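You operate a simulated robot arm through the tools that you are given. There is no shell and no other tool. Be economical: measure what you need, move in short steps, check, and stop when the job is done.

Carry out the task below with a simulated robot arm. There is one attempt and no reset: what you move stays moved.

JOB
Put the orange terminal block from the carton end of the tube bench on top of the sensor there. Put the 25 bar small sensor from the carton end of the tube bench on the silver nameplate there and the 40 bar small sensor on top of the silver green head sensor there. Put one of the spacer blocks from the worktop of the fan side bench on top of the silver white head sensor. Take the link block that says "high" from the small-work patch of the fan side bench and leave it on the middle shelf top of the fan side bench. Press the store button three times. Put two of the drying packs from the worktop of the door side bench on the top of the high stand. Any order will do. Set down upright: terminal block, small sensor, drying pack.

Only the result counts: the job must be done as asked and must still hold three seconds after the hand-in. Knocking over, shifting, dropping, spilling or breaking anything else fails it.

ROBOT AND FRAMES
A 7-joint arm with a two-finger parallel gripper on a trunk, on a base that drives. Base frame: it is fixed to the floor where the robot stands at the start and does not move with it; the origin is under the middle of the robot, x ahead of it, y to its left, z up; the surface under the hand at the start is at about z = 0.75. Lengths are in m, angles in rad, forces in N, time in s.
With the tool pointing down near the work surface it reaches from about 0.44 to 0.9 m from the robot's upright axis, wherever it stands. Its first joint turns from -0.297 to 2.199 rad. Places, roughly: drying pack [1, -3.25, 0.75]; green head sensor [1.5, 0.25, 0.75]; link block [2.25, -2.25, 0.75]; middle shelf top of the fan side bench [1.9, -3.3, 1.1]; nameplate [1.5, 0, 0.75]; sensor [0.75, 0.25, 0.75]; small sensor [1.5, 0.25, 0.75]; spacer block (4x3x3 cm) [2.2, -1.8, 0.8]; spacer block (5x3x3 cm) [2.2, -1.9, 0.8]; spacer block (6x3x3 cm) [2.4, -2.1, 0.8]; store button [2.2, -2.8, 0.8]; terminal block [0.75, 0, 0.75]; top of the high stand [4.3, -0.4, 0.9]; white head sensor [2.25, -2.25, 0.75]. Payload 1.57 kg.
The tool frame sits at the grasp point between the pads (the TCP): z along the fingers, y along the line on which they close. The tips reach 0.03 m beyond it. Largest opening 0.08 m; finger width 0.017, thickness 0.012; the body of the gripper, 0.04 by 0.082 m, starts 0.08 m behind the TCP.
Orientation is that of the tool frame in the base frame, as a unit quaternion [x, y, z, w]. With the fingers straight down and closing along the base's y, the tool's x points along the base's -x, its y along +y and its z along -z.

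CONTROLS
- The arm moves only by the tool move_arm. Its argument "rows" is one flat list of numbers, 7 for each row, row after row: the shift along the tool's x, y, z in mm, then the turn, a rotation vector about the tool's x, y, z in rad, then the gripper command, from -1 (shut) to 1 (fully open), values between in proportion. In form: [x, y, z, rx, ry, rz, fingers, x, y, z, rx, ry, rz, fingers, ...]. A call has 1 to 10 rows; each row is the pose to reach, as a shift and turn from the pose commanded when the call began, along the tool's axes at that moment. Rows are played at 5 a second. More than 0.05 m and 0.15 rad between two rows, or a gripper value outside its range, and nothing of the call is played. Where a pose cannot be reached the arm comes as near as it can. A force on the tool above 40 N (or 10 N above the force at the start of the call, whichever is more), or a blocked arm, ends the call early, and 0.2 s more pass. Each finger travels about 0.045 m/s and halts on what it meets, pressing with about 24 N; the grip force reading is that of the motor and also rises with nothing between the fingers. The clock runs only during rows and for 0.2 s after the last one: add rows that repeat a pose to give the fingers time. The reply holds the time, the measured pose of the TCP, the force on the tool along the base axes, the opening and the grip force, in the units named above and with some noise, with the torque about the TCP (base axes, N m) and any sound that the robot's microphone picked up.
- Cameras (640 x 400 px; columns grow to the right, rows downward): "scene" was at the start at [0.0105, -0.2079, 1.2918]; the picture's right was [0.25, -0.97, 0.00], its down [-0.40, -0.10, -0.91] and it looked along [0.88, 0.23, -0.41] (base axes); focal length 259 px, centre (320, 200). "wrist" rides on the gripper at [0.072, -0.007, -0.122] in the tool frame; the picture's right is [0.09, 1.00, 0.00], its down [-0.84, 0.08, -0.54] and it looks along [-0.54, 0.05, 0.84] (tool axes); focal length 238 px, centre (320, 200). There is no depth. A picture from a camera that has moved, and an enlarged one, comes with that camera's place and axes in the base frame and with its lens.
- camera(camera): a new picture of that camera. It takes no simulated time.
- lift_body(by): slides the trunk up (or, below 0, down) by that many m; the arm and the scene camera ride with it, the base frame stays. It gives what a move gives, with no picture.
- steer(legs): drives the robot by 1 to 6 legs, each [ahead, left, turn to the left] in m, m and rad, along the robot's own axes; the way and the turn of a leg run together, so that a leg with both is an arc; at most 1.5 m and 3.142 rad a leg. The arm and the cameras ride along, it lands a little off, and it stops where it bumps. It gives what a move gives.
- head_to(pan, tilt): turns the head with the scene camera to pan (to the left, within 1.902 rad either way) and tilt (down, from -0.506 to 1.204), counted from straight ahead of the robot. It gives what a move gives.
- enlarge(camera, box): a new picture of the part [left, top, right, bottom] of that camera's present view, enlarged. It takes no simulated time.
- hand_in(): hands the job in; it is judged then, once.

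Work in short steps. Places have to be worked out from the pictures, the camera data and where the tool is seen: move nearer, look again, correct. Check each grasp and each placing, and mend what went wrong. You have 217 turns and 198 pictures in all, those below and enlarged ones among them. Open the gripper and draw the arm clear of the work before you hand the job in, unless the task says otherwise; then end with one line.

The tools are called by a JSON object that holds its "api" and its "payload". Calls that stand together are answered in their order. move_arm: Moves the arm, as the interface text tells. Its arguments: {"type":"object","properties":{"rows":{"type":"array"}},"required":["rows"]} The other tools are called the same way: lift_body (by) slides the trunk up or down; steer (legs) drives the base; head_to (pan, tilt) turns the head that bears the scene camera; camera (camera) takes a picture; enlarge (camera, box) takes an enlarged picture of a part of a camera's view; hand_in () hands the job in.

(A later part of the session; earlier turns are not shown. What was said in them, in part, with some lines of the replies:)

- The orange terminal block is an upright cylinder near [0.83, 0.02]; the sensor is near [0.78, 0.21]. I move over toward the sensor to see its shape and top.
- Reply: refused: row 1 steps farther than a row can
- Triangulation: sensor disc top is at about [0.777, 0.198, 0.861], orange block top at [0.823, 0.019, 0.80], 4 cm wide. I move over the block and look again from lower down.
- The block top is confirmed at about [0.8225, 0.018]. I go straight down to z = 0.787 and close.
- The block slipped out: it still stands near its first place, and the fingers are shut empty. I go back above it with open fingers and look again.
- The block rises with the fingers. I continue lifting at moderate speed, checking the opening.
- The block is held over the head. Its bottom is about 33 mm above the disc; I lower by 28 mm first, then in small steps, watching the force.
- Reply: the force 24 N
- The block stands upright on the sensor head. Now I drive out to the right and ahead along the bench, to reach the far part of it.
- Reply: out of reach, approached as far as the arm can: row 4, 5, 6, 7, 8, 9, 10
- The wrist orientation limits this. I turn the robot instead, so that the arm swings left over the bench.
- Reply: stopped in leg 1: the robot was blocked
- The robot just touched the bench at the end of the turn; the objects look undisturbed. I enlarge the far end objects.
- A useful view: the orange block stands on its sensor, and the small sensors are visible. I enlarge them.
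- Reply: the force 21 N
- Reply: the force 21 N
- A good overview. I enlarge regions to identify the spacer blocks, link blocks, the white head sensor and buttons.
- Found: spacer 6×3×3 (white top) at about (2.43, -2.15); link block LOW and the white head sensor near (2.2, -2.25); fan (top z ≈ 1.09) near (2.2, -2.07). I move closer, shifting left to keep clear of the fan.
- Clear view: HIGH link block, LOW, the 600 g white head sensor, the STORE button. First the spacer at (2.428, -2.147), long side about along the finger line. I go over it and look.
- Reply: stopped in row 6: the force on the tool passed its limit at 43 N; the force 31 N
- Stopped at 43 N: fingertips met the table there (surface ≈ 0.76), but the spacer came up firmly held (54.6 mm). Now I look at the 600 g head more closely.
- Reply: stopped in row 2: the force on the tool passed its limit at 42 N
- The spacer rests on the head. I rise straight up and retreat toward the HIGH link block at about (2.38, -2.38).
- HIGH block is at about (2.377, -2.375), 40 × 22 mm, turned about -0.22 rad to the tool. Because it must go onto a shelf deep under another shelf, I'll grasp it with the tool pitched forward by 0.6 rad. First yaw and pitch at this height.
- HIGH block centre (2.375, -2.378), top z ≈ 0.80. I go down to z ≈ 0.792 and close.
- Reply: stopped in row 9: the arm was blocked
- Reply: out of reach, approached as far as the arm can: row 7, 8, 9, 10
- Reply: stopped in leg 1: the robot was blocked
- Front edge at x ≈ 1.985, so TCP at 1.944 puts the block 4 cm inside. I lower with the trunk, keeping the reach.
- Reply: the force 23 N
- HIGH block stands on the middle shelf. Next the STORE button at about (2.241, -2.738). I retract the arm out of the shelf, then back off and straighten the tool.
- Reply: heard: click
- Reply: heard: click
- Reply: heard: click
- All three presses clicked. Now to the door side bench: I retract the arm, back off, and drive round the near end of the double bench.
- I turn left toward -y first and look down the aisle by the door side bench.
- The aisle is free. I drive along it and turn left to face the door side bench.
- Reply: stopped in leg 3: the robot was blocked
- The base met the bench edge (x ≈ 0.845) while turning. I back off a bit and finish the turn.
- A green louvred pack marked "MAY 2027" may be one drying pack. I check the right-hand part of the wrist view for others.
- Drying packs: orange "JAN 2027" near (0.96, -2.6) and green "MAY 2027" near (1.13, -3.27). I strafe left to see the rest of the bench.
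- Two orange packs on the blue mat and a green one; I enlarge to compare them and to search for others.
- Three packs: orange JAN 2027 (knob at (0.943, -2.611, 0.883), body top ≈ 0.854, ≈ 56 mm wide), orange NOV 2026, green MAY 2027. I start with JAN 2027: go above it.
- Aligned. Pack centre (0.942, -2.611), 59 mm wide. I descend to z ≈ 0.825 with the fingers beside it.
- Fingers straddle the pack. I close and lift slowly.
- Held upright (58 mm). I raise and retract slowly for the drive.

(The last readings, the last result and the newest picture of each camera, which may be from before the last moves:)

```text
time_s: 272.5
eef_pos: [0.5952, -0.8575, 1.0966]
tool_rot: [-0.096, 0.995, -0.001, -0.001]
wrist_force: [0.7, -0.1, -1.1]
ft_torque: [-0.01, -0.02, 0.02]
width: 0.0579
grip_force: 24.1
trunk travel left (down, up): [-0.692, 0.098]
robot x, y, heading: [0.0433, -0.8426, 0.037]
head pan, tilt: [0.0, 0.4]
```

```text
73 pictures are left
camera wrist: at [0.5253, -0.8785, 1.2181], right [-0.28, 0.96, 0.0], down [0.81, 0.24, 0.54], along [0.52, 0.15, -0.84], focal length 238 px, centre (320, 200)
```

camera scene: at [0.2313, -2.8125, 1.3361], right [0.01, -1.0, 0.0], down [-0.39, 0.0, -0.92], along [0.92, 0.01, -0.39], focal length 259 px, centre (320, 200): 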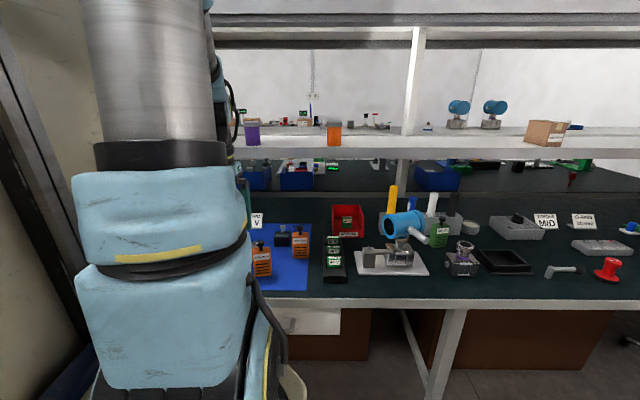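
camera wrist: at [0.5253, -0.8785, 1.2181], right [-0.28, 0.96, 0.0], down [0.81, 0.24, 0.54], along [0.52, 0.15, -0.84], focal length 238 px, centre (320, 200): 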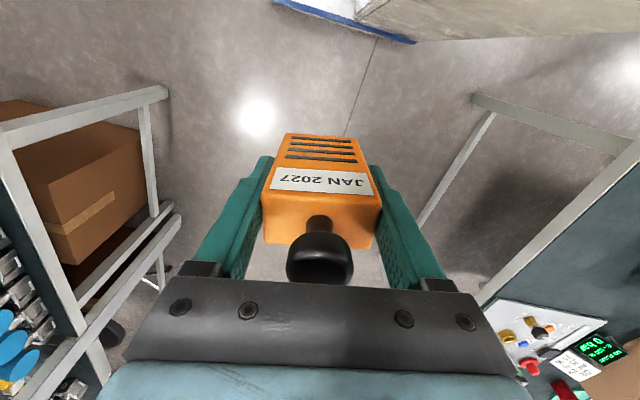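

The pack is still held. I drive through the aisle toward the high stand at (4.3, -0.4).

{"api": "steer", "payload": {"legs": [[1.4, 0, -0.05], [1.3, 0, 0]]}}

{"api": "head_to", "payload": {"pan": 0.15, "tilt": 0.3}}

{"api": "camera", "payload": {"camera": "scene"}}

```text
time_s: 285.6
eef_pos: [3.2872, -0.7871, 1.0971]
tool_rot: [-0.084, 0.996, -0.001, -0.001]
wrist_force: [0.0, -0.4, -2.3]
ft_torque: [-0.02, 0.01, 0.01]
width: 0.058
grip_force: 24.3
trunk travel left (down, up): [-0.692, 0.098]
robot x, y, heading: [2.7381, -0.7595, 0.014]
head pan, tilt: [0.0, 0.4]
```

```text
time_s: 286.2
eef_pos: [3.2872, -0.7868, 1.0957]
tool_rot: [-0.085, 0.996, 0.0, -0.001]
wrist_force: [0.2, -0.7, -1.9]
ft_torque: [-0.02, 0.02, 0.01]
width: 0.0579
grip_force: 23.5
trunk travel left (down, up): [-0.692, 0.098]
robot x, y, heading: [2.7404, -0.7588, 0.011]
head pan, tilt: [0.15, 0.3]
```

```text
72 pictures are left
camera scene: at [2.7566, -0.9758, 1.3454], right [0.16, -0.99, 0.0], down [-0.29, -0.05, -0.96], along [0.94, 0.16, -0.3], focal length 259 px, centre (320, 200)
```

scene: 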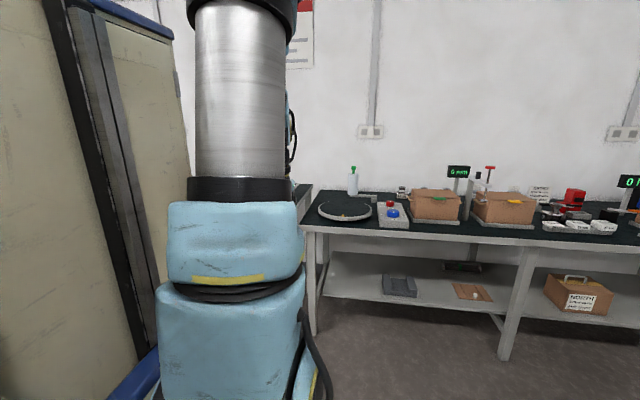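

The stand is behind the arm, left of the back bench (corner ≈ (4.07, -0.70)). I approach: left 0.3 m, ahead 0.5 m, and look with the wrist camera.

{"api": "steer", "payload": {"legs": [[0, 0.32, 0], [0.5, 0, 0]]}}

{"api": "camera", "payload": {"camera": "wrist"}}

{"api": "camera", "payload": {"camera": "scene"}}

```text
time_s: 290.9
eef_pos: [3.777, -0.4527, 1.0956]
tool_rot: [-0.091, 0.996, 0.0, -0.001]
wrist_force: [0.2, -0.5, -1.5]
ft_torque: [-0.01, -0.03, 0.02]
width: 0.0576
grip_force: 24.3
trunk travel left (down, up): [-0.692, 0.098]
robot x, y, heading: [3.2324, -0.4327, 0.03]
head pan, tilt: [0.15, 0.3]
```

```text
71 pictures are left
camera wrist: at [3.7066, -0.4718, 1.2181], right [-0.27, 0.96, 0.0], down [0.81, 0.23, 0.54], along [0.52, 0.15, -0.84], focal length 238 px, centre (320, 200)
```

wrist: 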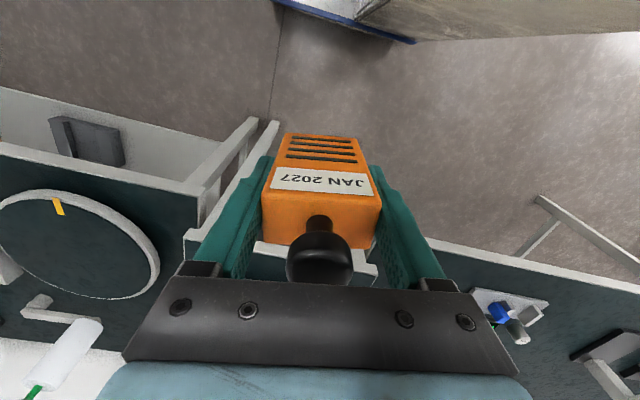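

```text
70 pictures are left
camera scene: at [3.2484, -0.6472, 1.3454], right [0.18, -0.98, 0.0], down [-0.29, -0.05, -0.96], along [0.94, 0.17, -0.3], focal length 259 px, centre (320, 200)
```

scene: 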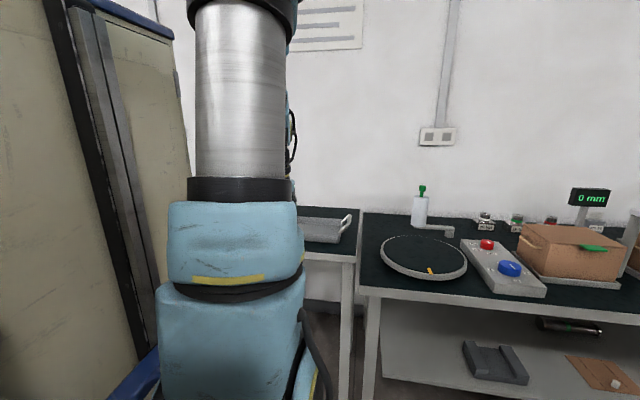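

A tray lies on the stand. I strafe left 0.35 m so that the scene camera sees the stand top beside the arm.

{"api": "steer", "payload": {"legs": [[0, 0.35, -0.03]]}}

{"api": "head_to", "payload": {"pan": -0.1, "tilt": 0.4}}

{"api": "camera", "payload": {"camera": "scene"}}

```text
time_s: 293.2
eef_pos: [3.7703, -0.1189, 1.0966]
tool_rot: [-0.075, 0.997, 0.001, -0.001]
wrist_force: [-0.6, 0.2, -1.0]
ft_torque: [-0.04, -0.02, 0.01]
width: 0.0575
grip_force: 24.5
trunk travel left (down, up): [-0.692, 0.098]
robot x, y, heading: [3.2245, -0.0802, -0.002]
head pan, tilt: [0.15, 0.3]
```

```text
time_s: 293.9
eef_pos: [3.7697, -0.1183, 1.096]
tool_rot: [-0.076, 0.997, 0.0, 0.0]
wrist_force: [0.5, 0.4, -2.1]
ft_torque: [0.02, 0.0, 0.02]
width: 0.0578
grip_force: 24.4
trunk travel left (down, up): [-0.692, 0.098]
robot x, y, heading: [3.2242, -0.077, -0.001]
head pan, tilt: [-0.099, 0.4]
```

```text
69 pictures are left
camera scene: at [3.2372, -0.321, 1.3362], right [-0.1, -0.99, 0.0], down [-0.39, 0.04, -0.92], along [0.92, -0.09, -0.39], focal length 259 px, centre (320, 200)
```

scene: 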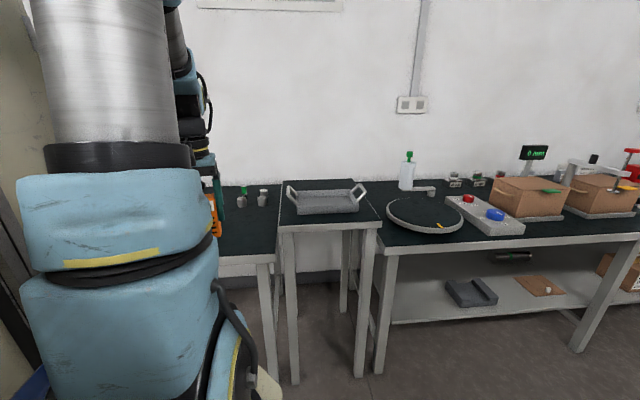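

The stand top spans x ≈ 4.02–4.54, y ≈ -0.62…-0.26; the tray's front is at x ≈ 4.137, leaving an 11 cm free strip in front. I'll put the packs at x ≈ 4.072, y ≈ -0.52 and -0.36. Positioning the robot.

{"api": "steer", "payload": {"legs": [[0, -0.42, 0], [0.12, 0, 0]]}}

{"api": "camera", "payload": {"camera": "wrist"}}

```text
time_s: 297.4
eef_pos: [3.89, -0.5388, 1.0958]
tool_rot: [-0.08, 0.997, 0.0, 0.0]
wrist_force: [0.3, -0.5, -1.7]
ft_torque: [-0.03, -0.01, 0.01]
width: 0.0577
grip_force: 23.7
trunk travel left (down, up): [-0.692, 0.098]
robot x, y, heading: [3.3466, -0.5057, 0.008]
head pan, tilt: [-0.099, 0.4]
```

```text
68 pictures are left
camera wrist: at [3.8219, -0.5573, 1.2182], right [-0.25, 0.97, 0.0], down [0.81, 0.21, 0.54], along [0.52, 0.13, -0.84], focal length 238 px, centre (320, 200)
```

wrist: 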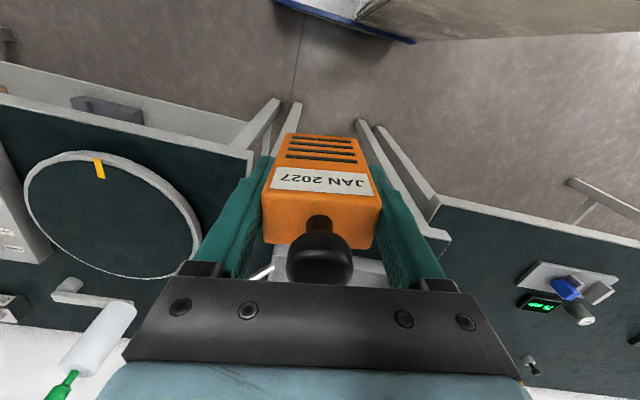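

I move forward over the front strip, squaring the yaw.

{"api": "move_arm", "payload": {"rows": [-6, 0, 0, 0, 0, 0.01, -1, -20, -1, 0, 0, 0, 0.03, -1, -40, -2, 0, 0, 0, 0.06, -1, -62, -3, 0, 0, 0, 0.08, -1, -84, -4, 0, 0, 0, 0.11, -1, -106, -5, 0, 0, 0, 0.13, -1, -128, -6, 0, 0, 0, 0.15, -1, -146, -7, 0, 0, 0, 0.16, -1, -157, -7, 0, 0, 0, 0.16, -1, -161, -7, 0, 0, 0, 0.16, -1]}}

{"api": "camera", "payload": {"camera": "wrist"}}

```text
time_s: 299.6
eef_pos: [4.0514, -0.5206, 1.096]
tool_rot: [0.001, 1.0, 0.0, -0.001]
wrist_force: [-0.5, 0.2, -1.7]
ft_torque: [0.03, -0.01, -0.01]
width: 0.0577
grip_force: 23.9
trunk travel left (down, up): [-0.692, 0.098]
robot x, y, heading: [3.3461, -0.5041, 0.006]
head pan, tilt: [-0.099, 0.4]
```

```text
67 pictures are left
camera wrist: at [3.9808, -0.5271, 1.218], right [-0.09, 1.0, 0.0], down [0.84, 0.08, 0.54], along [0.54, 0.05, -0.84], focal length 238 px, centre (320, 200)
```

wrist: 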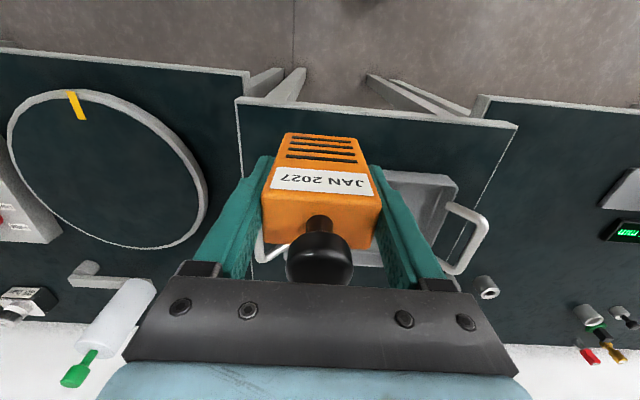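

Refined: stand front edge x ≈ 4.047, z ≈ 0.89; tray rim at ≈ 4.12. Pack centre should go to x ≈ 4.083. I shift and lower to z ≈ 0.986.

{"api": "move_arm", "payload": {"rows": [-8, 1, 5, 0, 0, 0, -1, -18, 3, 15, 0, 0, 0, -1, -28, 5, 28, 0, 0, 0, -1, -31, 5, 42, 0, 0, 0, -1, -31, 5, 56, 0, 0, 0, -1, -31, 5, 70, 0, 0, 0, -1, -31, 5, 84, 0, 0, 0, -1, -31, 5, 96, 0, 0, 0, -1, -31, 5, 104, 0, 0, 0, -1, -31, 5, 108, 0, 0, 0, -1]}}

{"api": "camera", "payload": {"camera": "wrist"}}

```text
time_s: 301.8
eef_pos: [4.0836, -0.5163, 0.9875]
tool_rot: [0.001, 1.0, -0.001, -0.001]
wrist_force: [-0.7, -0.4, -1.3]
ft_torque: [-0.03, 0.03, -0.02]
width: 0.0579
grip_force: 23.7
trunk travel left (down, up): [-0.692, 0.098]
robot x, y, heading: [3.347, -0.5037, 0.004]
head pan, tilt: [-0.099, 0.4]
```

```text
66 pictures are left
camera wrist: at [4.0112, -0.5234, 1.1098], right [-0.09, 1.0, 0.0], down [0.84, 0.08, 0.54], along [0.54, 0.05, -0.84], focal length 238 px, centre (320, 200)
```

wrist: 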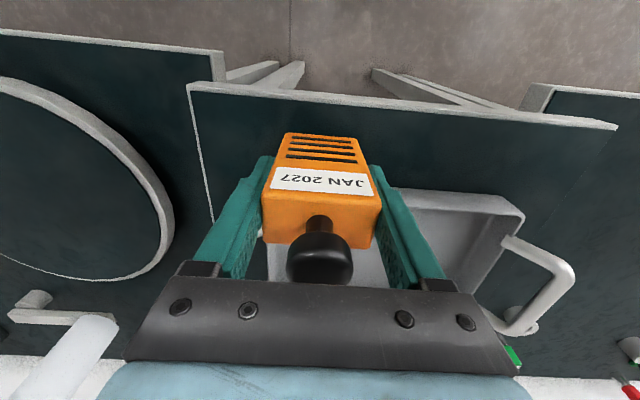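

Stand top z ≈ 0.90. I shift 5 mm back from the tray and lower in small steps to contact.

{"api": "move_arm", "payload": {"rows": [3, 0, 2, 0, 0, 0, -1, 5, 0, 4, 0, 0, 0, -1, 5, 0, 6, 0, 0, 0, -1, 5, 0, 8, 0, 0, 0, -1, 5, 0, 8, 0, 0, 0, -1]}}

{"api": "move_arm", "payload": {"rows": [0, 0, 1.5, 0, 0, 0, -1, 0, 0, 3, 0, 0, 0, -1, 0, 0, 4, 0, 0, 0, -1, 0, 0, 4, 0, 0, 0, -1]}}

{"api": "move_arm", "payload": {"rows": [0, 0, 1.5, 0, 0, 0, -1, 0, 0, 3, 0, 0, 0, -1, 0, 0, 3, 0, 0, 0, -1]}}

```text
time_s: 303.0
eef_pos: [4.0766, -0.515, 0.9794]
tool_rot: [0.001, 1.0, 0.0, -0.001]
wrist_force: [-0.4, -0.2, -2.3]
ft_torque: [0.0, -0.01, 0.02]
width: 0.0576
grip_force: 24.6
trunk travel left (down, up): [-0.692, 0.098]
robot x, y, heading: [3.3475, -0.5076, 0.008]
head pan, tilt: [-0.099, 0.4]
```

```text
time_s: 304.0
eef_pos: [4.0772, -0.5156, 0.9755]
tool_rot: [0.0, 1.0, 0.0, -0.001]
wrist_force: [0.0, -0.8, -1.4]
ft_torque: [-0.01, 0.04, -0.01]
width: 0.0577
grip_force: 24.3
trunk travel left (down, up): [-0.692, 0.098]
robot x, y, heading: [3.347, -0.5032, 0.004]
head pan, tilt: [-0.099, 0.4]
```

```text
time_s: 304.8
eef_pos: [4.0777, -0.515, 0.9729]
tool_rot: [0.0, 1.0, 0.0, -0.001]
wrist_force: [0.4, 0.4, -1.4]
ft_torque: [0.02, -0.02, -0.02]
width: 0.0578
grip_force: 24.5
trunk travel left (down, up): [-0.692, 0.098]
robot x, y, heading: [3.3449, -0.5073, 0.003]
head pan, tilt: [-0.099, 0.4]
```

Still free; continuing down in small steps.

{"api": "move_arm", "payload": {"rows": [0, 0, 1.5, 0, 0, 0, -1, 0, 0, 3, 0, 0, 0, -1, 0, 0, 3, 0, 0, 0, -1]}}

{"api": "move_arm", "payload": {"rows": [0, 0, 1.5, 0, 0, 0, -1, 0, 0, 3, 0, 0, 0, -1, 0, 0, 3, 0, 0, 0, -1]}}

{"api": "camera", "payload": {"camera": "wrist"}}

```text
time_s: 305.6
eef_pos: [4.078, -0.5155, 0.9704]
tool_rot: [0.001, 1.0, 0.001, -0.001]
wrist_force: [0.5, -0.8, -1.3]
ft_torque: [0.05, 0.0, -0.01]
width: 0.0575
grip_force: 23.8
trunk travel left (down, up): [-0.692, 0.098]
robot x, y, heading: [3.3411, -0.5071, 0.006]
head pan, tilt: [-0.099, 0.4]
```

```text
time_s: 306.4
eef_pos: [4.0772, -0.5147, 0.9659]
tool_rot: [0.002, 1.0, -0.001, -0.001]
wrist_force: [0.7, 0.1, -1.9]
ft_torque: [-0.01, 0.02, -0.02]
width: 0.0578
grip_force: 23.9
trunk travel left (down, up): [-0.692, 0.098]
robot x, y, heading: [3.3442, -0.5037, 0.005]
head pan, tilt: [-0.099, 0.4]
```

```text
65 pictures are left
camera wrist: at [4.0055, -0.5224, 1.0891], right [-0.09, 1.0, 0.0], down [0.84, 0.08, 0.54], along [0.54, 0.05, -0.84], focal length 238 px, centre (320, 200)
```

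wrist: 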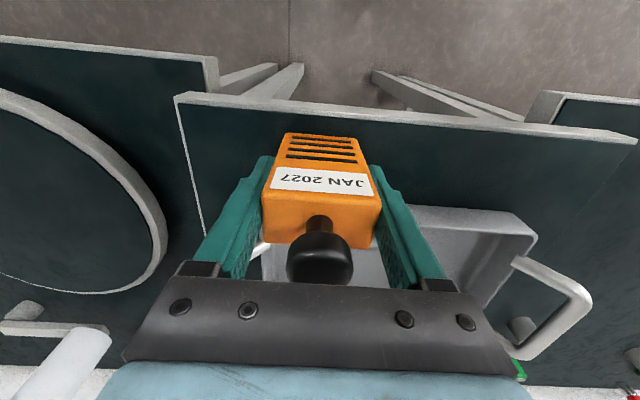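

Continuing until contact.

{"api": "move_arm", "payload": {"rows": [0, 0, 1.5, 0, 0, 0, -1, 0, 0, 3, 0, 0, 0, -1, 0, 0, 3, 0, 0, 0, -1]}}

{"api": "move_arm", "payload": {"rows": [0, 0, 1.5, 0, 0, 0, -1, 0, 0, 3, 0, 0, 0, -1, 0, 0, 3, 0, 0, 0, -1]}}

{"api": "move_arm", "payload": {"rows": [0, 0, 1.5, 0, 0, 0, -1, 0, 0, 3, 0, 0, 0, -1, 0, 0, 3, 0, 0, 0, -1]}}

```text
time_s: 307.2
eef_pos: [4.0776, -0.5157, 0.9657]
tool_rot: [0.0, 1.0, 0.001, 0.001]
wrist_force: [-0.4, -1.2, 10.5]
ft_torque: [-0.03, 0.16, 0.01]
width: 0.0576
grip_force: 23.8
trunk travel left (down, up): [-0.692, 0.098]
robot x, y, heading: [3.3446, -0.5034, 0.005]
head pan, tilt: [-0.099, 0.4]
```

```text
time_s: 308.0
eef_pos: [4.0773, -0.5158, 0.9629]
tool_rot: [0.002, 1.0, 0.0, 0.001]
wrist_force: [3.2, 0.0, 22.0]
ft_torque: [-0.03, -0.12, 0.0]
width: 0.058
grip_force: 23.6
trunk travel left (down, up): [-0.692, 0.098]
robot x, y, heading: [3.3426, -0.5062, 0.007]
head pan, tilt: [-0.099, 0.4]
```

```text
time_s: 308.8
eef_pos: [4.0768, -0.5161, 0.9584]
tool_rot: [0.001, 1.0, -0.001, 0.0]
wrist_force: [-2.3, -3.5, 22.2]
ft_torque: [0.05, 0.1, -0.06]
width: 0.0577
grip_force: 24.1
trunk travel left (down, up): [-0.692, 0.098]
robot x, y, heading: [3.3409, -0.5049, 0.007]
head pan, tilt: [-0.099, 0.4]
```

In contact since z ≈ 0.966 (the fingers then slid a few mm down the pack). I relax, open, and rise.

{"api": "move_arm", "payload": {"rows": [0, 0, -3, 0, 0, 0, -1, 0, 0, -3, 0, 0, 0, 0.5, 0, 0, -3, 0, 0, 0, 0.75, 0, 0, -3, 0, 0, 0, 1, 0, 0, -3, 0, 0, 0, 1]}}

{"api": "move_arm", "payload": {"rows": [0, 0, -15, 0, 0, 0, 1, 0, 0, -40, 0, 0, 0, 1, 0, 0, -75, 0, 0, 0, 1, 0, 0, -115, 0, 0, 0, 1, 0, 0, -150, 0, 0, 0, 1, 0, 0, -150, 0, 0, 0, 1]}}

{"api": "camera", "payload": {"camera": "wrist"}}

```text
time_s: 310.0
eef_pos: [4.0781, -0.5154, 0.9605]
tool_rot: [0.001, 1.0, 0.0, -0.001]
wrist_force: [-0.7, 0.7, 0.2]
ft_torque: [0.02, 0.01, 0.02]
width: 0.08
grip_force: 0.1
trunk travel left (down, up): [-0.692, 0.098]
robot x, y, heading: [3.342, -0.5032, 0.008]
head pan, tilt: [-0.099, 0.4]
```

```text
time_s: 311.4
eef_pos: [4.079, -0.5148, 1.1111]
tool_rot: [0.001, 1.0, 0.0, 0.0]
wrist_force: [0.0, 0.5, -0.9]
ft_torque: [0.01, 0.0, 0.01]
width: 0.0801
grip_force: 0.0
trunk travel left (down, up): [-0.692, 0.098]
robot x, y, heading: [3.3456, -0.5076, -0.003]
head pan, tilt: [-0.099, 0.4]
```

```text
64 pictures are left
camera wrist: at [4.007, -0.5219, 1.2328], right [-0.09, 1.0, 0.0], down [0.84, 0.08, 0.54], along [0.54, 0.05, -0.84], focal length 238 px, centre (320, 200)
```

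wrist: 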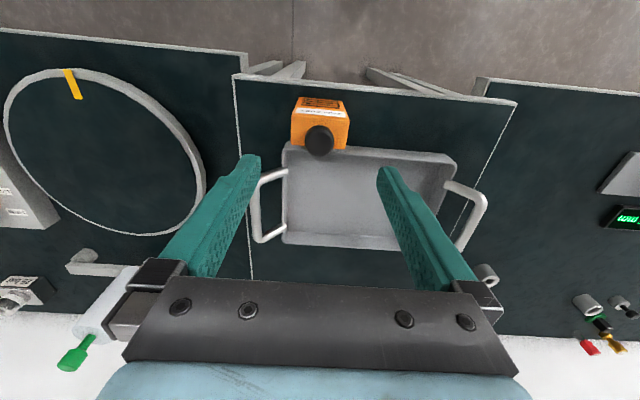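

The pack stands upright on the stand. Now the second: the green MAY 2027 pack near (1.13, -3.27). I retract and drive back.

{"api": "move_arm", "payload": {"rows": [40, 0, 0, 0, 0, 0, 1, 80, 0, 0, 0, 0, 0, 1, 120, 0, 0, 0, 0, 0, 1, 160, 0, 0, 0, 0, 0, 1, 200, 0, 0, 0, 0, 0, 1, 200, 0, 0, 0, 0, 0, 1]}}

{"api": "steer", "payload": {"legs": [[-0.6, 0, 0], [0, -0.34, 0], [-1.35, 0, 0], [-1.3, 0, 0]]}}

{"api": "steer", "payload": {"legs": [[0, -1.2, 0], [0, -1.1, 0]]}}

{"api": "camera", "payload": {"camera": "wrist"}}

```text
time_s: 312.8
eef_pos: [3.877, -0.5153, 1.1088]
tool_rot: [0.0, 1.0, 0.001, 0.0]
wrist_force: [-0.5, -0.2, 0.5]
ft_torque: [0.02, 0.0, 0.0]
width: 0.0799
grip_force: 0.1
trunk travel left (down, up): [-0.692, 0.098]
robot x, y, heading: [3.3453, -0.5076, 0.008]
head pan, tilt: [-0.099, 0.4]
```

```text
time_s: 330.4
eef_pos: [0.6583, -0.894, 1.1095]
tool_rot: [-0.005, 1.0, 0.0, 0.0]
wrist_force: [0.6, -0.2, 1.0]
ft_torque: [0.0, 0.03, -0.04]
width: 0.0799
grip_force: 0.0
trunk travel left (down, up): [-0.692, 0.098]
robot x, y, heading: [0.1305, -0.8905, 0.017]
head pan, tilt: [-0.099, 0.4]
```

```text
time_s: 341.6
eef_pos: [0.6714, -3.1971, 1.109]
tool_rot: [0.004, 1.0, 0.0, 0.001]
wrist_force: [-0.7, -0.5, -0.5]
ft_torque: [0.0, -0.01, -0.02]
width: 0.08
grip_force: 0.0
trunk travel left (down, up): [-0.692, 0.098]
robot x, y, heading: [0.1424, -3.1834, 0.003]
head pan, tilt: [-0.099, 0.4]
```

```text
63 pictures are left
camera wrist: at [0.6, -3.2027, 1.2313], right [-0.09, 1.0, 0.0], down [0.84, 0.07, 0.54], along [0.54, 0.05, -0.84], focal length 238 px, centre (320, 200)
```

wrist: 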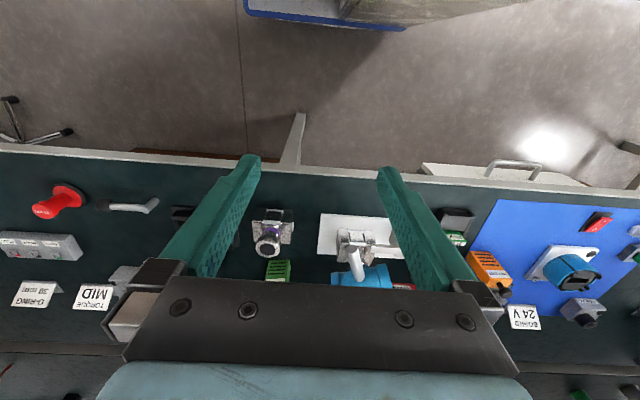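

Green pack: knob at (1.121, -3.270, 0.883) by triangulation; a handle tip at (0.90, -3.12, 0.93) and a sensor at (0.963, -3.28, top 0.87) are near but clear of a vertical descent. I drive closer and go above it.

{"api": "steer", "payload": {"legs": [[0.22, -0.06, 0]]}}

{"api": "move_arm", "payload": {"rows": [-40, 0, 0, 0, 0, 0, 1, -80, 0, 0, 0, 0, 0, 1, -120, 0, 0, 0, 0, 0, 1, -155, 0, 0, 0, 0, 0, 1, -155, 0, 0, 0, 0, 0, 1]}}

{"api": "camera", "payload": {"camera": "wrist"}}

{"api": "camera", "payload": {"camera": "scene"}}

```text
time_s: 343.4
eef_pos: [0.8942, -3.2594, 1.1098]
tool_rot: [0.005, 1.0, 0.0, 0.0]
wrist_force: [0.2, -0.2, -0.6]
ft_torque: [-0.01, 0.03, -0.01]
width: 0.0801
grip_force: 0.1
trunk travel left (down, up): [-0.692, 0.098]
robot x, y, heading: [0.3657, -3.2441, -0.0]
head pan, tilt: [-0.099, 0.4]
```

```text
time_s: 344.6
eef_pos: [1.0486, -3.261, 1.1096]
tool_rot: [0.004, 1.0, 0.0, 0.0]
wrist_force: [-0.6, -0.4, -0.8]
ft_torque: [-0.01, -0.03, 0.0]
width: 0.08
grip_force: 0.1
trunk travel left (down, up): [-0.692, 0.098]
robot x, y, heading: [0.3632, -3.2447, -0.004]
head pan, tilt: [-0.099, 0.4]
```

```text
62 pictures are left
camera wrist: at [0.9759, -3.2662, 1.2311], right [-0.08, 1.0, 0.0], down [0.84, 0.07, 0.54], along [0.54, 0.04, -0.84], focal length 238 px, centre (320, 200)
```

wrist: 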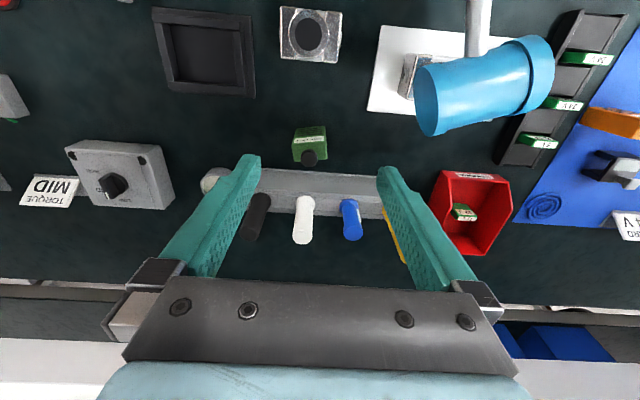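

```text
61 pictures are left
camera scene: at [0.3756, -3.4844, 1.3361], right [-0.1, -0.99, 0.0], down [-0.39, 0.04, -0.92], along [0.92, -0.09, -0.39], focal length 259 px, centre (320, 200)
```

scene: 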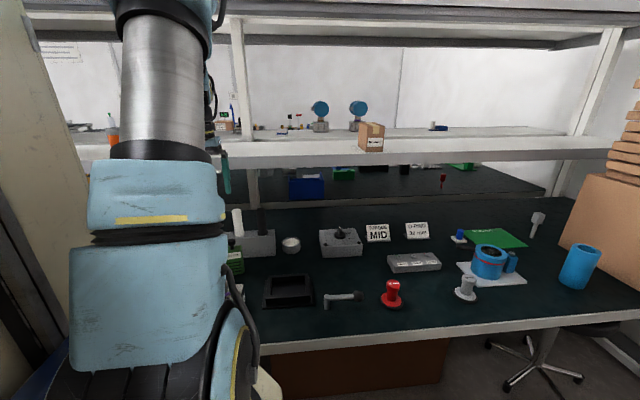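

Knob confirmed at (1.123, -3.2715). I move above it to z ≈ 1.0 and look closely.

{"api": "move_arm", "payload": {"rows": [-30, -5, 10, 0, 0, 0, 1, -60, -10, 25, 0, 0, 0, 1, -74, -10, 55, 0, 0, 0, 1, -74, -10, 95, 0, 0, 0, 1, -74, -10, 110, 0, 0, 0, 1, -74, -10, 110, 0, 0, 0, 1]}}

{"api": "enlarge", "payload": {"camera": "wrist", "box": [200, 60, 440, 220]}}

```text
time_s: 346.0
eef_pos: [1.1228, -3.2699, 1.0001]
tool_rot: [0.004, 1.0, 0.0, -0.002]
wrist_force: [0.3, -0.5, 0.2]
ft_torque: [0.0, -0.03, -0.04]
width: 0.0799
grip_force: 0.1
trunk travel left (down, up): [-0.692, 0.098]
robot x, y, heading: [0.363, -3.2495, 0.003]
head pan, tilt: [-0.099, 0.4]
```

```text
2.50 times, centred on (320, 140) of wrist
camera zoom: at [1.0509, -3.2773, 1.1228], right [-0.08, 1.0, 0.0], down [0.84, 0.07, 0.54], along [0.54, 0.04, -0.84], focal length 596 px, centre (320, 350)
```

zoom: 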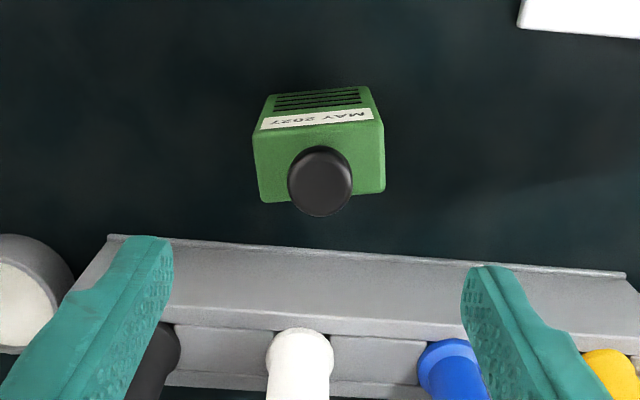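

Pack centre (1.1235, -3.2725), turned about -0.19 rad from the tool. I yaw and descend to z ≈ 0.827.

{"api": "move_arm", "payload": {"rows": [-1, -2, 10, 0, 0, -0.1, 1, -1, -2, 35, 0, 0, -0.19, 1, -1, -2, 70, 0, 0, -0.19, 1, -1, -2, 105, 0, 0, -0.19, 1, -1, -2, 140, 0, 0, -0.19, 1, -1, -2, 173, 0, 0, -0.19, 1, -1, -2, 173, 0, 0, -0.19, 1]}}

{"api": "camera", "payload": {"camera": "wrist"}}

```text
time_s: 347.6
eef_pos: [1.1248, -3.2724, 0.8254]
tool_rot: [-0.091, 0.996, 0.0, 0.0]
wrist_force: [0.9, 0.5, 0.0]
ft_torque: [0.03, -0.01, 0.0]
width: 0.0799
grip_force: 0.0
trunk travel left (down, up): [-0.692, 0.098]
robot x, y, heading: [0.3621, -3.245, -0.003]
head pan, tilt: [-0.099, 0.4]
```

```text
59 pictures are left
camera wrist: at [1.055, -3.2927, 0.9477], right [-0.27, 0.96, 0.0], down [0.81, 0.23, 0.54], along [0.52, 0.15, -0.84], focal length 238 px, centre (320, 200)
```

wrist: 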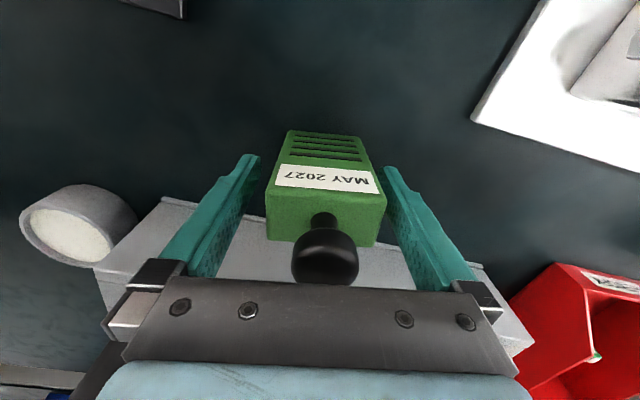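

Good straddle. Close and lift slowly.

{"api": "move_arm", "payload": {"rows": [0, 1, 0, 0, 0, 0, 0.6, 0, 1, 0, 0, 0, 0, 0.2, 0, 1, 0, 0, 0, 0, -1, 0, 1, 0, 0, 0, 0, -1, 0, 1, 0, 0, 0, 0, -1, 0, 1, 0, 0, 0, 0, -1]}}

{"api": "move_arm", "payload": {"rows": [0, 0, -3, 0, 0, 0, -1, 0, 0, -8, 0, 0, 0, -1, 0, 0, -18, 0, 0, 0, -1, 0, 0, -32, 0, 0, 0, -1, 0, 0, -50, 0, 0, 0, -1, 0, 0, -70, 0, 0, 0, -1, 0, 0, -92, 0, 0, 0, -1, 0, 0, -114, 0, 0, 0, -1, 0, 0, -136, 0, 0, 0, -1, 0, 0, -157, 0, 0, 0, -1]}}

{"api": "move_arm", "payload": {"rows": [0, 0, -20, 0, 0, 0, -1, 0, 0, -42, 0, 0, 0, -1, 0, 0, -64, 0, 0, 0, -1, 0, 0, -84, 0, 0, 0, -1, 0, 0, -100, 0, 0, 0, -1, 0, 0, -110, 0, 0, 0, -1, 0, 0, -110, 0, 0, 0, -1]}}

{"api": "camera", "payload": {"camera": "wrist"}}

```text
time_s: 349.0
eef_pos: [1.1236, -3.2731, 0.8259]
tool_rot: [-0.09, 0.996, 0.0, 0.0]
wrist_force: [-0.4, 0.7, 0.2]
ft_torque: [0.07, 0.01, 0.03]
width: 0.0575
grip_force: 24.1
trunk travel left (down, up): [-0.692, 0.098]
robot x, y, heading: [0.3645, -3.2436, -0.003]
head pan, tilt: [-0.099, 0.4]
```

```text
time_s: 351.2
eef_pos: [1.1245, -3.2713, 0.9827]
tool_rot: [-0.09, 0.996, 0.0, -0.001]
wrist_force: [0.4, 0.5, -1.7]
ft_torque: [-0.01, 0.03, -0.01]
width: 0.0576
grip_force: 24.2
trunk travel left (down, up): [-0.692, 0.098]
robot x, y, heading: [0.3636, -3.2419, -0.003]
head pan, tilt: [-0.099, 0.4]
```

```text
time_s: 352.8
eef_pos: [1.1229, -3.272, 1.0938]
tool_rot: [-0.09, 0.996, 0.001, -0.001]
wrist_force: [0.2, 0.1, -0.9]
ft_torque: [-0.01, -0.02, -0.01]
width: 0.0578
grip_force: 24.3
trunk travel left (down, up): [-0.692, 0.098]
robot x, y, heading: [0.3645, -3.2445, -0.004]
head pan, tilt: [-0.099, 0.4]
```

```text
58 pictures are left
camera wrist: at [1.0538, -3.2917, 1.2158], right [-0.27, 0.96, 0.0], down [0.81, 0.23, 0.54], along [0.52, 0.15, -0.84], focal length 238 px, centre (320, 200)
```

wrist: 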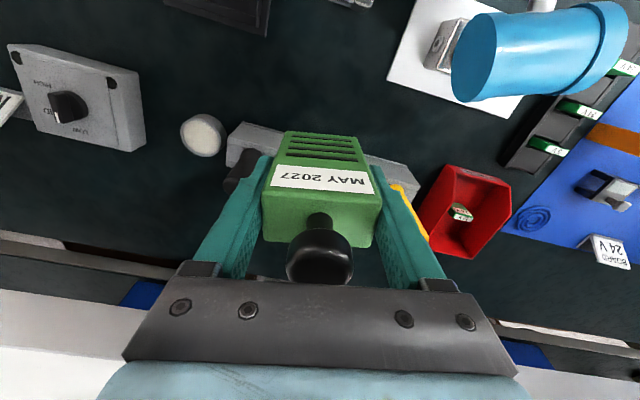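

Held. I retract slowly and drive back to the stand.

{"api": "move_arm", "payload": {"rows": [6, 1, 0, 0, 0, 0, -1, 20, 4, 0, 0, 0, 0, -1, 40, 7, 0, 0, 0, 0, -1, 62, 11, 0, 0, 0, 0, -1, 84, 15, 0, 0, 0, 0, -1, 106, 19, 0, 0, 0, 0, -1, 128, 23, 0, 0, 0, 0, -1, 150, 27, 0, 0, 0, 0, -1, 170, 31, 0, 0, 0, 0, -1, 182, 33, 0, 0, 0, 0, -1]}}

{"api": "steer", "payload": {"legs": [[-0.28, 0, 0], [0, 1.2, 0], [0, 1.2, 0]]}}

{"api": "steer", "payload": {"legs": [[1.35, 0, 0], [1.3, 0, 0]]}}

{"api": "camera", "payload": {"camera": "wrist"}}

```text
time_s: 355.0
eef_pos: [0.9387, -3.2728, 1.0931]
tool_rot: [-0.089, 0.996, 0.0, -0.001]
wrist_force: [0.8, 0.9, -2.3]
ft_torque: [0.01, 0.03, 0.01]
width: 0.0574
grip_force: 24.3
trunk travel left (down, up): [-0.692, 0.098]
robot x, y, heading: [0.3681, -3.2435, -0.003]
head pan, tilt: [-0.099, 0.4]
```

```text
time_s: 368.2
eef_pos: [0.6821, -0.9008, 1.0916]
tool_rot: [-0.085, 0.996, 0.0, -0.002]
wrist_force: [0.1, 0.4, -0.9]
ft_torque: [-0.01, 0.02, 0.02]
width: 0.0575
grip_force: 24.1
trunk travel left (down, up): [-0.692, 0.098]
robot x, y, heading: [0.1107, -0.8664, -0.018]
head pan, tilt: [-0.099, 0.4]
```

```text
time_s: 381.1
eef_pos: [3.3239, -0.9027, 1.0926]
tool_rot: [-0.099, 0.995, 0.0, -0.001]
wrist_force: [-0.7, -0.1, -1.8]
ft_torque: [0.02, 0.0, 0.0]
width: 0.0577
grip_force: 24.2
trunk travel left (down, up): [-0.692, 0.098]
robot x, y, heading: [2.7442, -0.8822, 0.013]
head pan, tilt: [-0.099, 0.4]
```

```text
57 pictures are left
camera wrist: at [3.2549, -0.9243, 1.2145], right [-0.29, 0.96, 0.0], down [0.81, 0.24, 0.54], along [0.52, 0.16, -0.84], focal length 238 px, centre (320, 200)
```

wrist: 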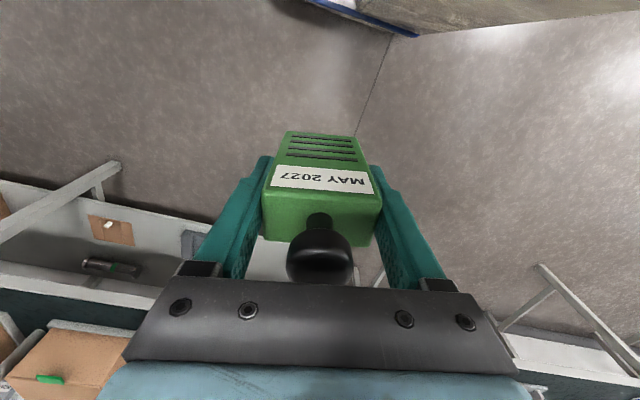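

I drive to the placing stance (robot ≈ (3.33, -0.39)).

{"api": "steer", "payload": {"legs": [[0, 0.49, -0.01], [0.58, 0, 0]]}}

{"api": "camera", "payload": {"camera": "wrist"}}

```text
time_s: 387.0
eef_pos: [3.9096, -0.399, 1.0931]
tool_rot: [-0.099, 0.995, 0.0, -0.001]
wrist_force: [-0.1, -1.1, -1.1]
ft_torque: [-0.02, 0.04, 0.01]
width: 0.0576
grip_force: 23.5
trunk travel left (down, up): [-0.692, 0.098]
robot x, y, heading: [3.3365, -0.3783, 0.013]
head pan, tilt: [-0.099, 0.4]
```

```text
56 pictures are left
camera wrist: at [3.841, -0.4205, 1.2145], right [-0.28, 0.96, 0.0], down [0.81, 0.24, 0.54], along [0.52, 0.15, -0.84], focal length 238 px, centre (320, 200)
```

wrist: 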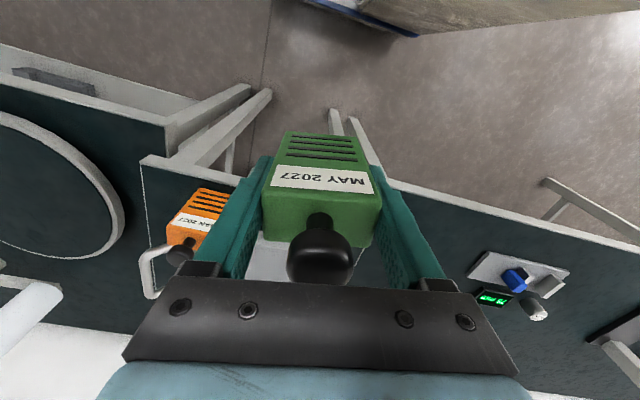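

Moving forward over the strip at y ≈ -0.365 with the yaw squared.

{"api": "move_arm", "payload": {"rows": [-6, 0, 0, 0, 0, 0.02, -1, -20, 0, 0, 0, 0, 0.04, -1, -40, 1, 0, 0, 0, 0.07, -1, -60, 2, 0, 0, 0, 0.1, -1, -82, 3, 0, 0, 0, 0.13, -1, -104, 4, 0, 0, 0, 0.16, -1, -124, 4, 0, 0, 0, 0.18, -1, -140, 4, 0, 0, 0, 0.198, -1, -150, 4, 0, 0, 0, 0.198, -1, -154, 4, 0, 0, 0, 0.198, -1]}}

{"api": "camera", "payload": {"camera": "wrist"}}

```text
time_s: 389.2
eef_pos: [4.0597, -0.3664, 1.0919]
tool_rot: [0.001, 1.0, 0.0, -0.001]
wrist_force: [0.9, -0.6, -1.3]
ft_torque: [0.02, 0.0, -0.01]
width: 0.0575
grip_force: 23.8
trunk travel left (down, up): [-0.692, 0.098]
robot x, y, heading: [3.3339, -0.3824, 0.011]
head pan, tilt: [-0.099, 0.4]
```

```text
55 pictures are left
camera wrist: at [3.9885, -0.3728, 1.2139], right [-0.09, 1.0, 0.0], down [0.84, 0.08, 0.54], along [0.54, 0.05, -0.84], focal length 238 px, centre (320, 200)
```

wrist: 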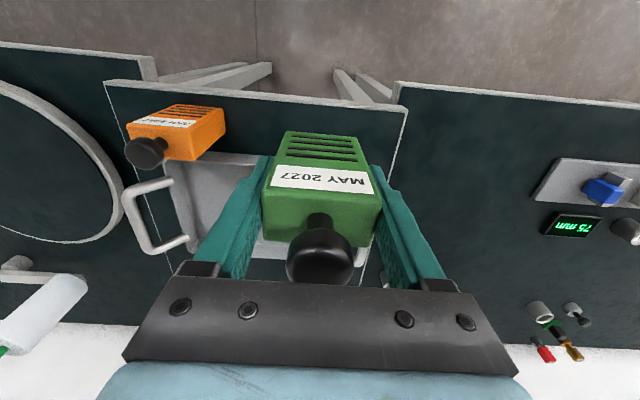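

Positioned. I shift to x = 4.078 and lower to just above contact (z ≈ 0.972).

{"api": "move_arm", "payload": {"rows": [-6, 0, 6, 0, 0, 0, -1, -12, 0, 18, 0, 0, 0, -1, -18, 0, 32, 0, 0, 0, -1, -18, 0, 48, 0, 0, 0, -1, -18, 0, 64, 0, 0, 0, -1, -18, 0, 80, 0, 0, 0, -1, -18, 0, 94, 0, 0, 0, -1, -18, 0, 106, 0, 0, 0, -1, -18, 0, 115, 0, 0, 0, -1, -18, 0, 119, 0, 0, 0, -1]}}

{"api": "camera", "payload": {"camera": "wrist"}}

{"api": "move_arm", "payload": {"rows": [0, 0, 1.5, 0, 0, 0, -1, 0, 0, 3, 0, 0, 0, -1, 0, 0, 3, 0, 0, 0, -1]}}

```text
time_s: 391.4
eef_pos: [4.08, -0.3651, 0.9722]
tool_rot: [0.0, 1.0, 0.0, 0.0]
wrist_force: [0.5, 0.9, -1.0]
ft_torque: [0.01, 0.0, 0.0]
width: 0.0578
grip_force: 24.3
trunk travel left (down, up): [-0.692, 0.098]
robot x, y, heading: [3.3316, -0.3756, 0.016]
head pan, tilt: [-0.099, 0.4]
```

```text
54 pictures are left
camera wrist: at [4.0068, -0.3727, 1.0951], right [-0.09, 1.0, 0.0], down [0.84, 0.08, 0.54], along [0.54, 0.05, -0.84], focal length 238 px, centre (320, 200)
```

wrist: 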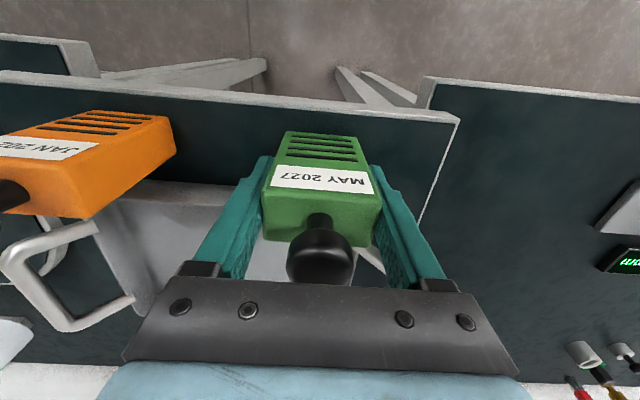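

```text
time_s: 392.2
eef_pos: [4.0774, -0.3654, 0.9698]
tool_rot: [0.001, 1.0, -0.001, 0.0]
wrist_force: [0.0, 0.1, -1.8]
ft_torque: [-0.02, -0.01, 0.02]
width: 0.0579
grip_force: 24.1
trunk travel left (down, up): [-0.692, 0.098]
robot x, y, heading: [3.3339, -0.381, 0.011]
head pan, tilt: [-0.099, 0.4]
```

Nearly there; two more small steps.

{"api": "move_arm", "payload": {"rows": [0, 0, 1.5, 0, 0, 0, -1, 0, 0, 3, 0, 0, 0, -1, 0, 0, 3, 0, 0, 0, -1]}}

{"api": "move_arm", "payload": {"rows": [0, 0, 1, 0, 0, 0, -1, 0, 0, 2, 0, 0, 0, -1, 0, 0, 2, 0, 0, 0, -1]}}

```text
time_s: 393.0
eef_pos: [4.0788, -0.3651, 0.9663]
tool_rot: [0.0, 1.0, 0.0, -0.001]
wrist_force: [-0.3, -0.5, -1.0]
ft_torque: [-0.01, 0.04, -0.03]
width: 0.0577
grip_force: 24.4
trunk travel left (down, up): [-0.692, 0.098]
robot x, y, heading: [3.3361, -0.3813, 0.013]
head pan, tilt: [-0.099, 0.4]
```

```text
time_s: 393.8
eef_pos: [4.0788, -0.3668, 0.9669]
tool_rot: [0.001, 1.0, 0.0, 0.0]
wrist_force: [1.1, -1.5, 7.7]
ft_torque: [0.02, 0.06, 0.0]
width: 0.0577
grip_force: 23.7
trunk travel left (down, up): [-0.692, 0.098]
robot x, y, heading: [3.3336, -0.3813, 0.014]
head pan, tilt: [-0.099, 0.4]
```

Contact (≈9 N). I open without pressing more, then rise.

{"api": "move_arm", "payload": {"rows": [0, 0, -1, 0, 0, 0, -1, 0, 0, -1, 0, 0, 0, 0.5, 0, 0, -1, 0, 0, 0, 0.75, 0, 0, -1, 0, 0, 0, 1, 0, 0, -1, 0, 0, 0, 1]}}

{"api": "move_arm", "payload": {"rows": [0, 0, -15, 0, 0, 0, 1, 0, 0, -40, 0, 0, 0, 1, 0, 0, -75, 0, 0, 0, 1, 0, 0, -115, 0, 0, 0, 1, 0, 0, -150, 0, 0, 0, 1, 40, 0, -150, 0, 0, 0, 1, 80, 0, -150, 0, 0, 0, 1, 120, 0, -150, 0, 0, 0, 1, 120, 0, -150, 0, 0, 0, 1]}}

{"api": "camera", "payload": {"camera": "wrist"}}

```text
time_s: 395.0
eef_pos: [4.0788, -0.366, 0.9663]
tool_rot: [0.001, 1.0, 0.0, 0.0]
wrist_force: [0.1, 0.6, -0.1]
ft_torque: [0.05, 0.03, 0.0]
width: 0.08
grip_force: 0.2
trunk travel left (down, up): [-0.692, 0.098]
robot x, y, heading: [3.332, -0.3749, 0.01]
head pan, tilt: [-0.099, 0.4]
```

```text
time_s: 397.0
eef_pos: [3.9575, -0.3646, 1.1159]
tool_rot: [0.0, 1.0, -0.001, -0.001]
wrist_force: [0.4, -0.4, -0.1]
ft_torque: [-0.04, -0.02, 0.02]
width: 0.0801
grip_force: 0.1
trunk travel left (down, up): [-0.692, 0.098]
robot x, y, heading: [3.3325, -0.3799, 0.013]
head pan, tilt: [-0.099, 0.4]
```

```text
53 pictures are left
camera wrist: at [3.8859, -0.3717, 1.239], right [-0.09, 1.0, 0.0], down [0.84, 0.08, 0.54], along [0.54, 0.05, -0.84], focal length 238 px, centre (320, 200)
```

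wrist: 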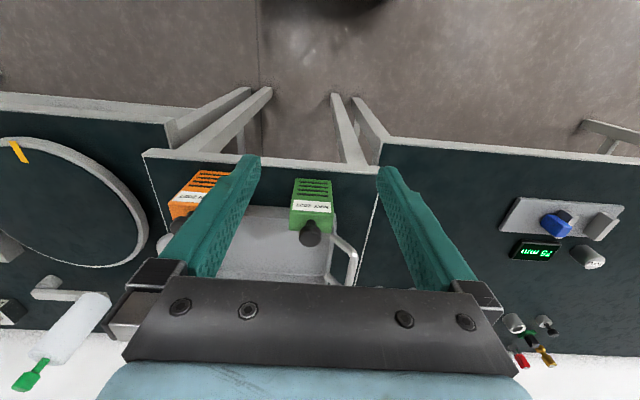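

Both packs stand upright on the stand. I back off and check the stand and, on the way, the fan bench once more from a distance.

{"api": "steer", "payload": {"legs": [[-0.4, 0, 0]]}}

{"api": "steer", "payload": {"legs": [[0, 0.3, 0]]}}

{"api": "enlarge", "payload": {"camera": "scene", "box": [220, 120, 460, 280]}}

{"api": "steer", "payload": {"legs": [[0, -0.75, 0]]}}

{"api": "head_to", "payload": {"pan": -1.85, "tilt": 0.3}}

{"api": "camera", "payload": {"camera": "scene"}}

```text
time_s: 399.4
eef_pos: [3.5613, -0.3724, 1.1163]
tool_rot: [0.004, 1.0, 0.0, -0.001]
wrist_force: [0.8, 0.2, -0.1]
ft_torque: [0.02, -0.03, 0.03]
width: 0.0801
grip_force: 0.0
trunk travel left (down, up): [-0.692, 0.098]
robot x, y, heading: [2.9352, -0.385, 0.003]
head pan, tilt: [-0.099, 0.4]
```

```text
time_s: 401.5
eef_pos: [3.5595, -0.0733, 1.1165]
tool_rot: [0.004, 1.0, 0.0, -0.001]
wrist_force: [0.3, 0.6, -0.7]
ft_torque: [0.01, -0.01, -0.03]
width: 0.0801
grip_force: 0.0
trunk travel left (down, up): [-0.692, 0.098]
robot x, y, heading: [2.9363, -0.0838, 0.006]
head pan, tilt: [-0.099, 0.4]
```

```text
2.50 times, centred on (340, 200) of scene
camera zoom: at [2.9498, -0.323, 1.3361], right [-0.09, -1.0, 0.0], down [-0.39, 0.04, -0.92], along [0.92, -0.09, -0.39], focal length 648 px, centre (270, 200)
```

zoom: 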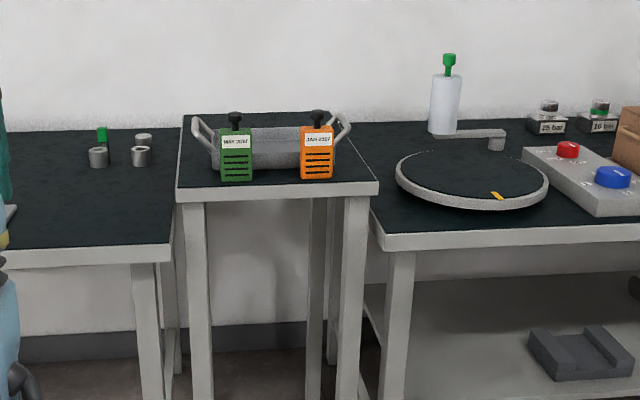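

```text
time_s: 405.6
eef_pos: [3.5634, -0.8252, 1.1164]
tool_rot: [0.006, 1.0, 0.001, -0.001]
wrist_force: [-0.2, 0.5, -0.1]
ft_torque: [0.0, 0.01, -0.03]
width: 0.0801
grip_force: 0.0
trunk travel left (down, up): [-0.692, 0.098]
robot x, y, heading: [2.939, -0.8388, 0.002]
head pan, tilt: [-0.099, 0.4]
```

```text
time_s: 407.3
eef_pos: [3.5622, -0.8261, 1.1176]
tool_rot: [0.005, 1.0, 0.0, 0.0]
wrist_force: [0.1, 0.3, 0.1]
ft_torque: [0.01, -0.01, 0.04]
width: 0.0799
grip_force: 0.1
trunk travel left (down, up): [-0.692, 0.098]
robot x, y, heading: [2.9392, -0.8387, 0.006]
head pan, tilt: [-1.85, 0.3]
```

```text
51 pictures are left
camera scene: at [2.836, -1.1569, 1.3454], right [-0.96, 0.27, 0.0], down [0.08, 0.28, -0.96], along [-0.26, -0.92, -0.3], focal length 259 px, centre (320, 200)
```

scene: 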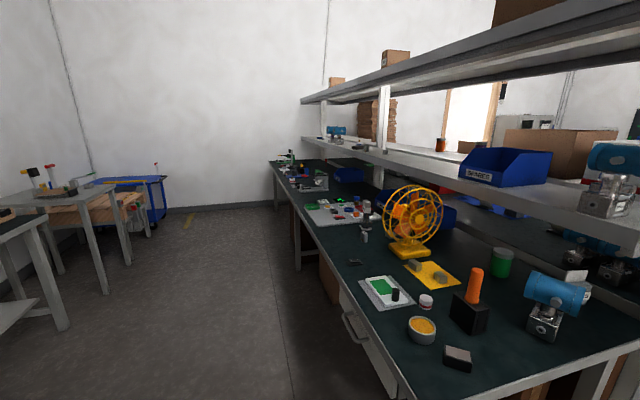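

Both packs stand well. I enlarge the fan bench to verify the spacer on the 600 g head and the HIGH block on the shelf.

{"api": "enlarge", "payload": {"camera": "scene", "box": [330, 190, 410, 250]}}

{"api": "enlarge", "payload": {"camera": "scene", "box": [310, 120, 430, 190]}}

{"api": "head_to", "payload": {"pan": 1.9, "tilt": 0.4}}

{"api": "camera", "payload": {"camera": "scene"}}

```text
6.67 times, centred on (370, 220) of scene
camera zoom: at [2.836, -1.1569, 1.3454], right [-0.96, 0.27, 0.0], down [0.08, 0.28, -0.96], along [-0.26, -0.92, -0.3], focal length 1729 px, centre (-13, 67)
```

zoom: 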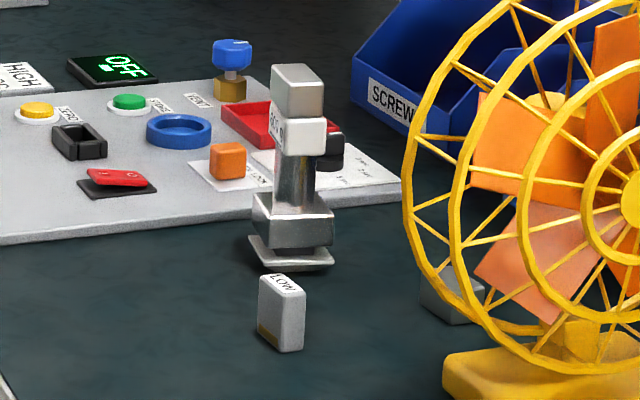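

```text
5.33 times, centred on (370, 155) of scene
camera zoom: at [2.836, -1.1569, 1.3454], right [-0.96, 0.27, 0.0], down [0.08, 0.28, -0.96], along [-0.26, -0.92, -0.3], focal length 1384 px, centre (53, 440)
```

zoom: 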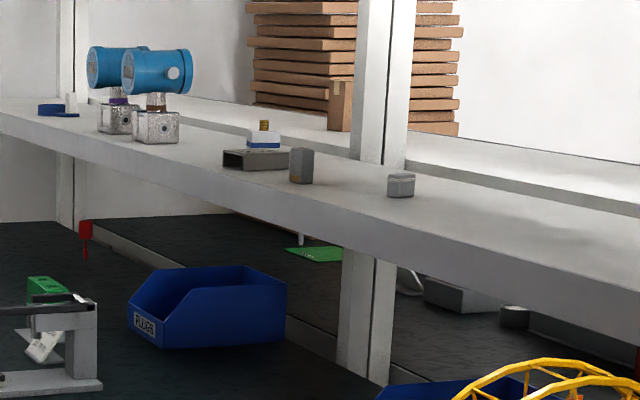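

```text
time_s: 410.4
eef_pos: [3.5631, -0.8256, 1.1167]
tool_rot: [0.005, 1.0, 0.0, 0.0]
wrist_force: [-0.1, 0.2, -1.5]
ft_torque: [-0.01, -0.02, -0.01]
width: 0.0798
grip_force: 0.1
trunk travel left (down, up): [-0.692, 0.098]
robot x, y, heading: [2.9399, -0.8369, 0.004]
head pan, tilt: [1.901, 0.4]
```

```text
48 pictures are left
camera scene: at [2.831, -0.9795, 1.3361], right [0.94, 0.33, 0.0], down [0.13, -0.37, -0.92], along [-0.3, 0.87, -0.39], focal length 259 px, centre (320, 200)
```

scene: 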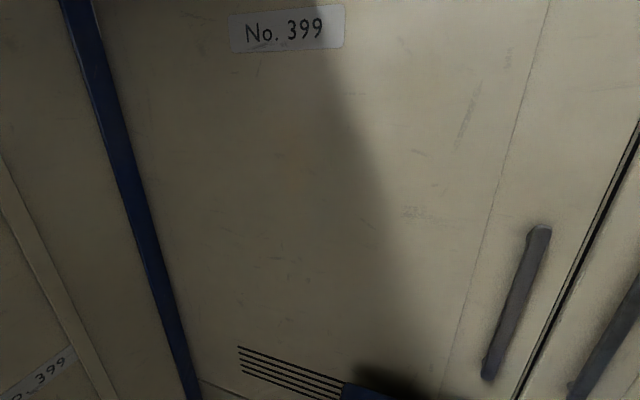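

Everything checks out: the spacer is on the 600 g head, the HIGH block is on the shelf, both packs are on the stand, and the tube bench items were confirmed earlier. The gripper is open and clear, so I hand in.

{"api": "hand_in", "payload": {}}

```text
The job is handed in.
```

I finished every item and handed the job in; I checked each placing by camera beforehand, but I have no verdict back yet.
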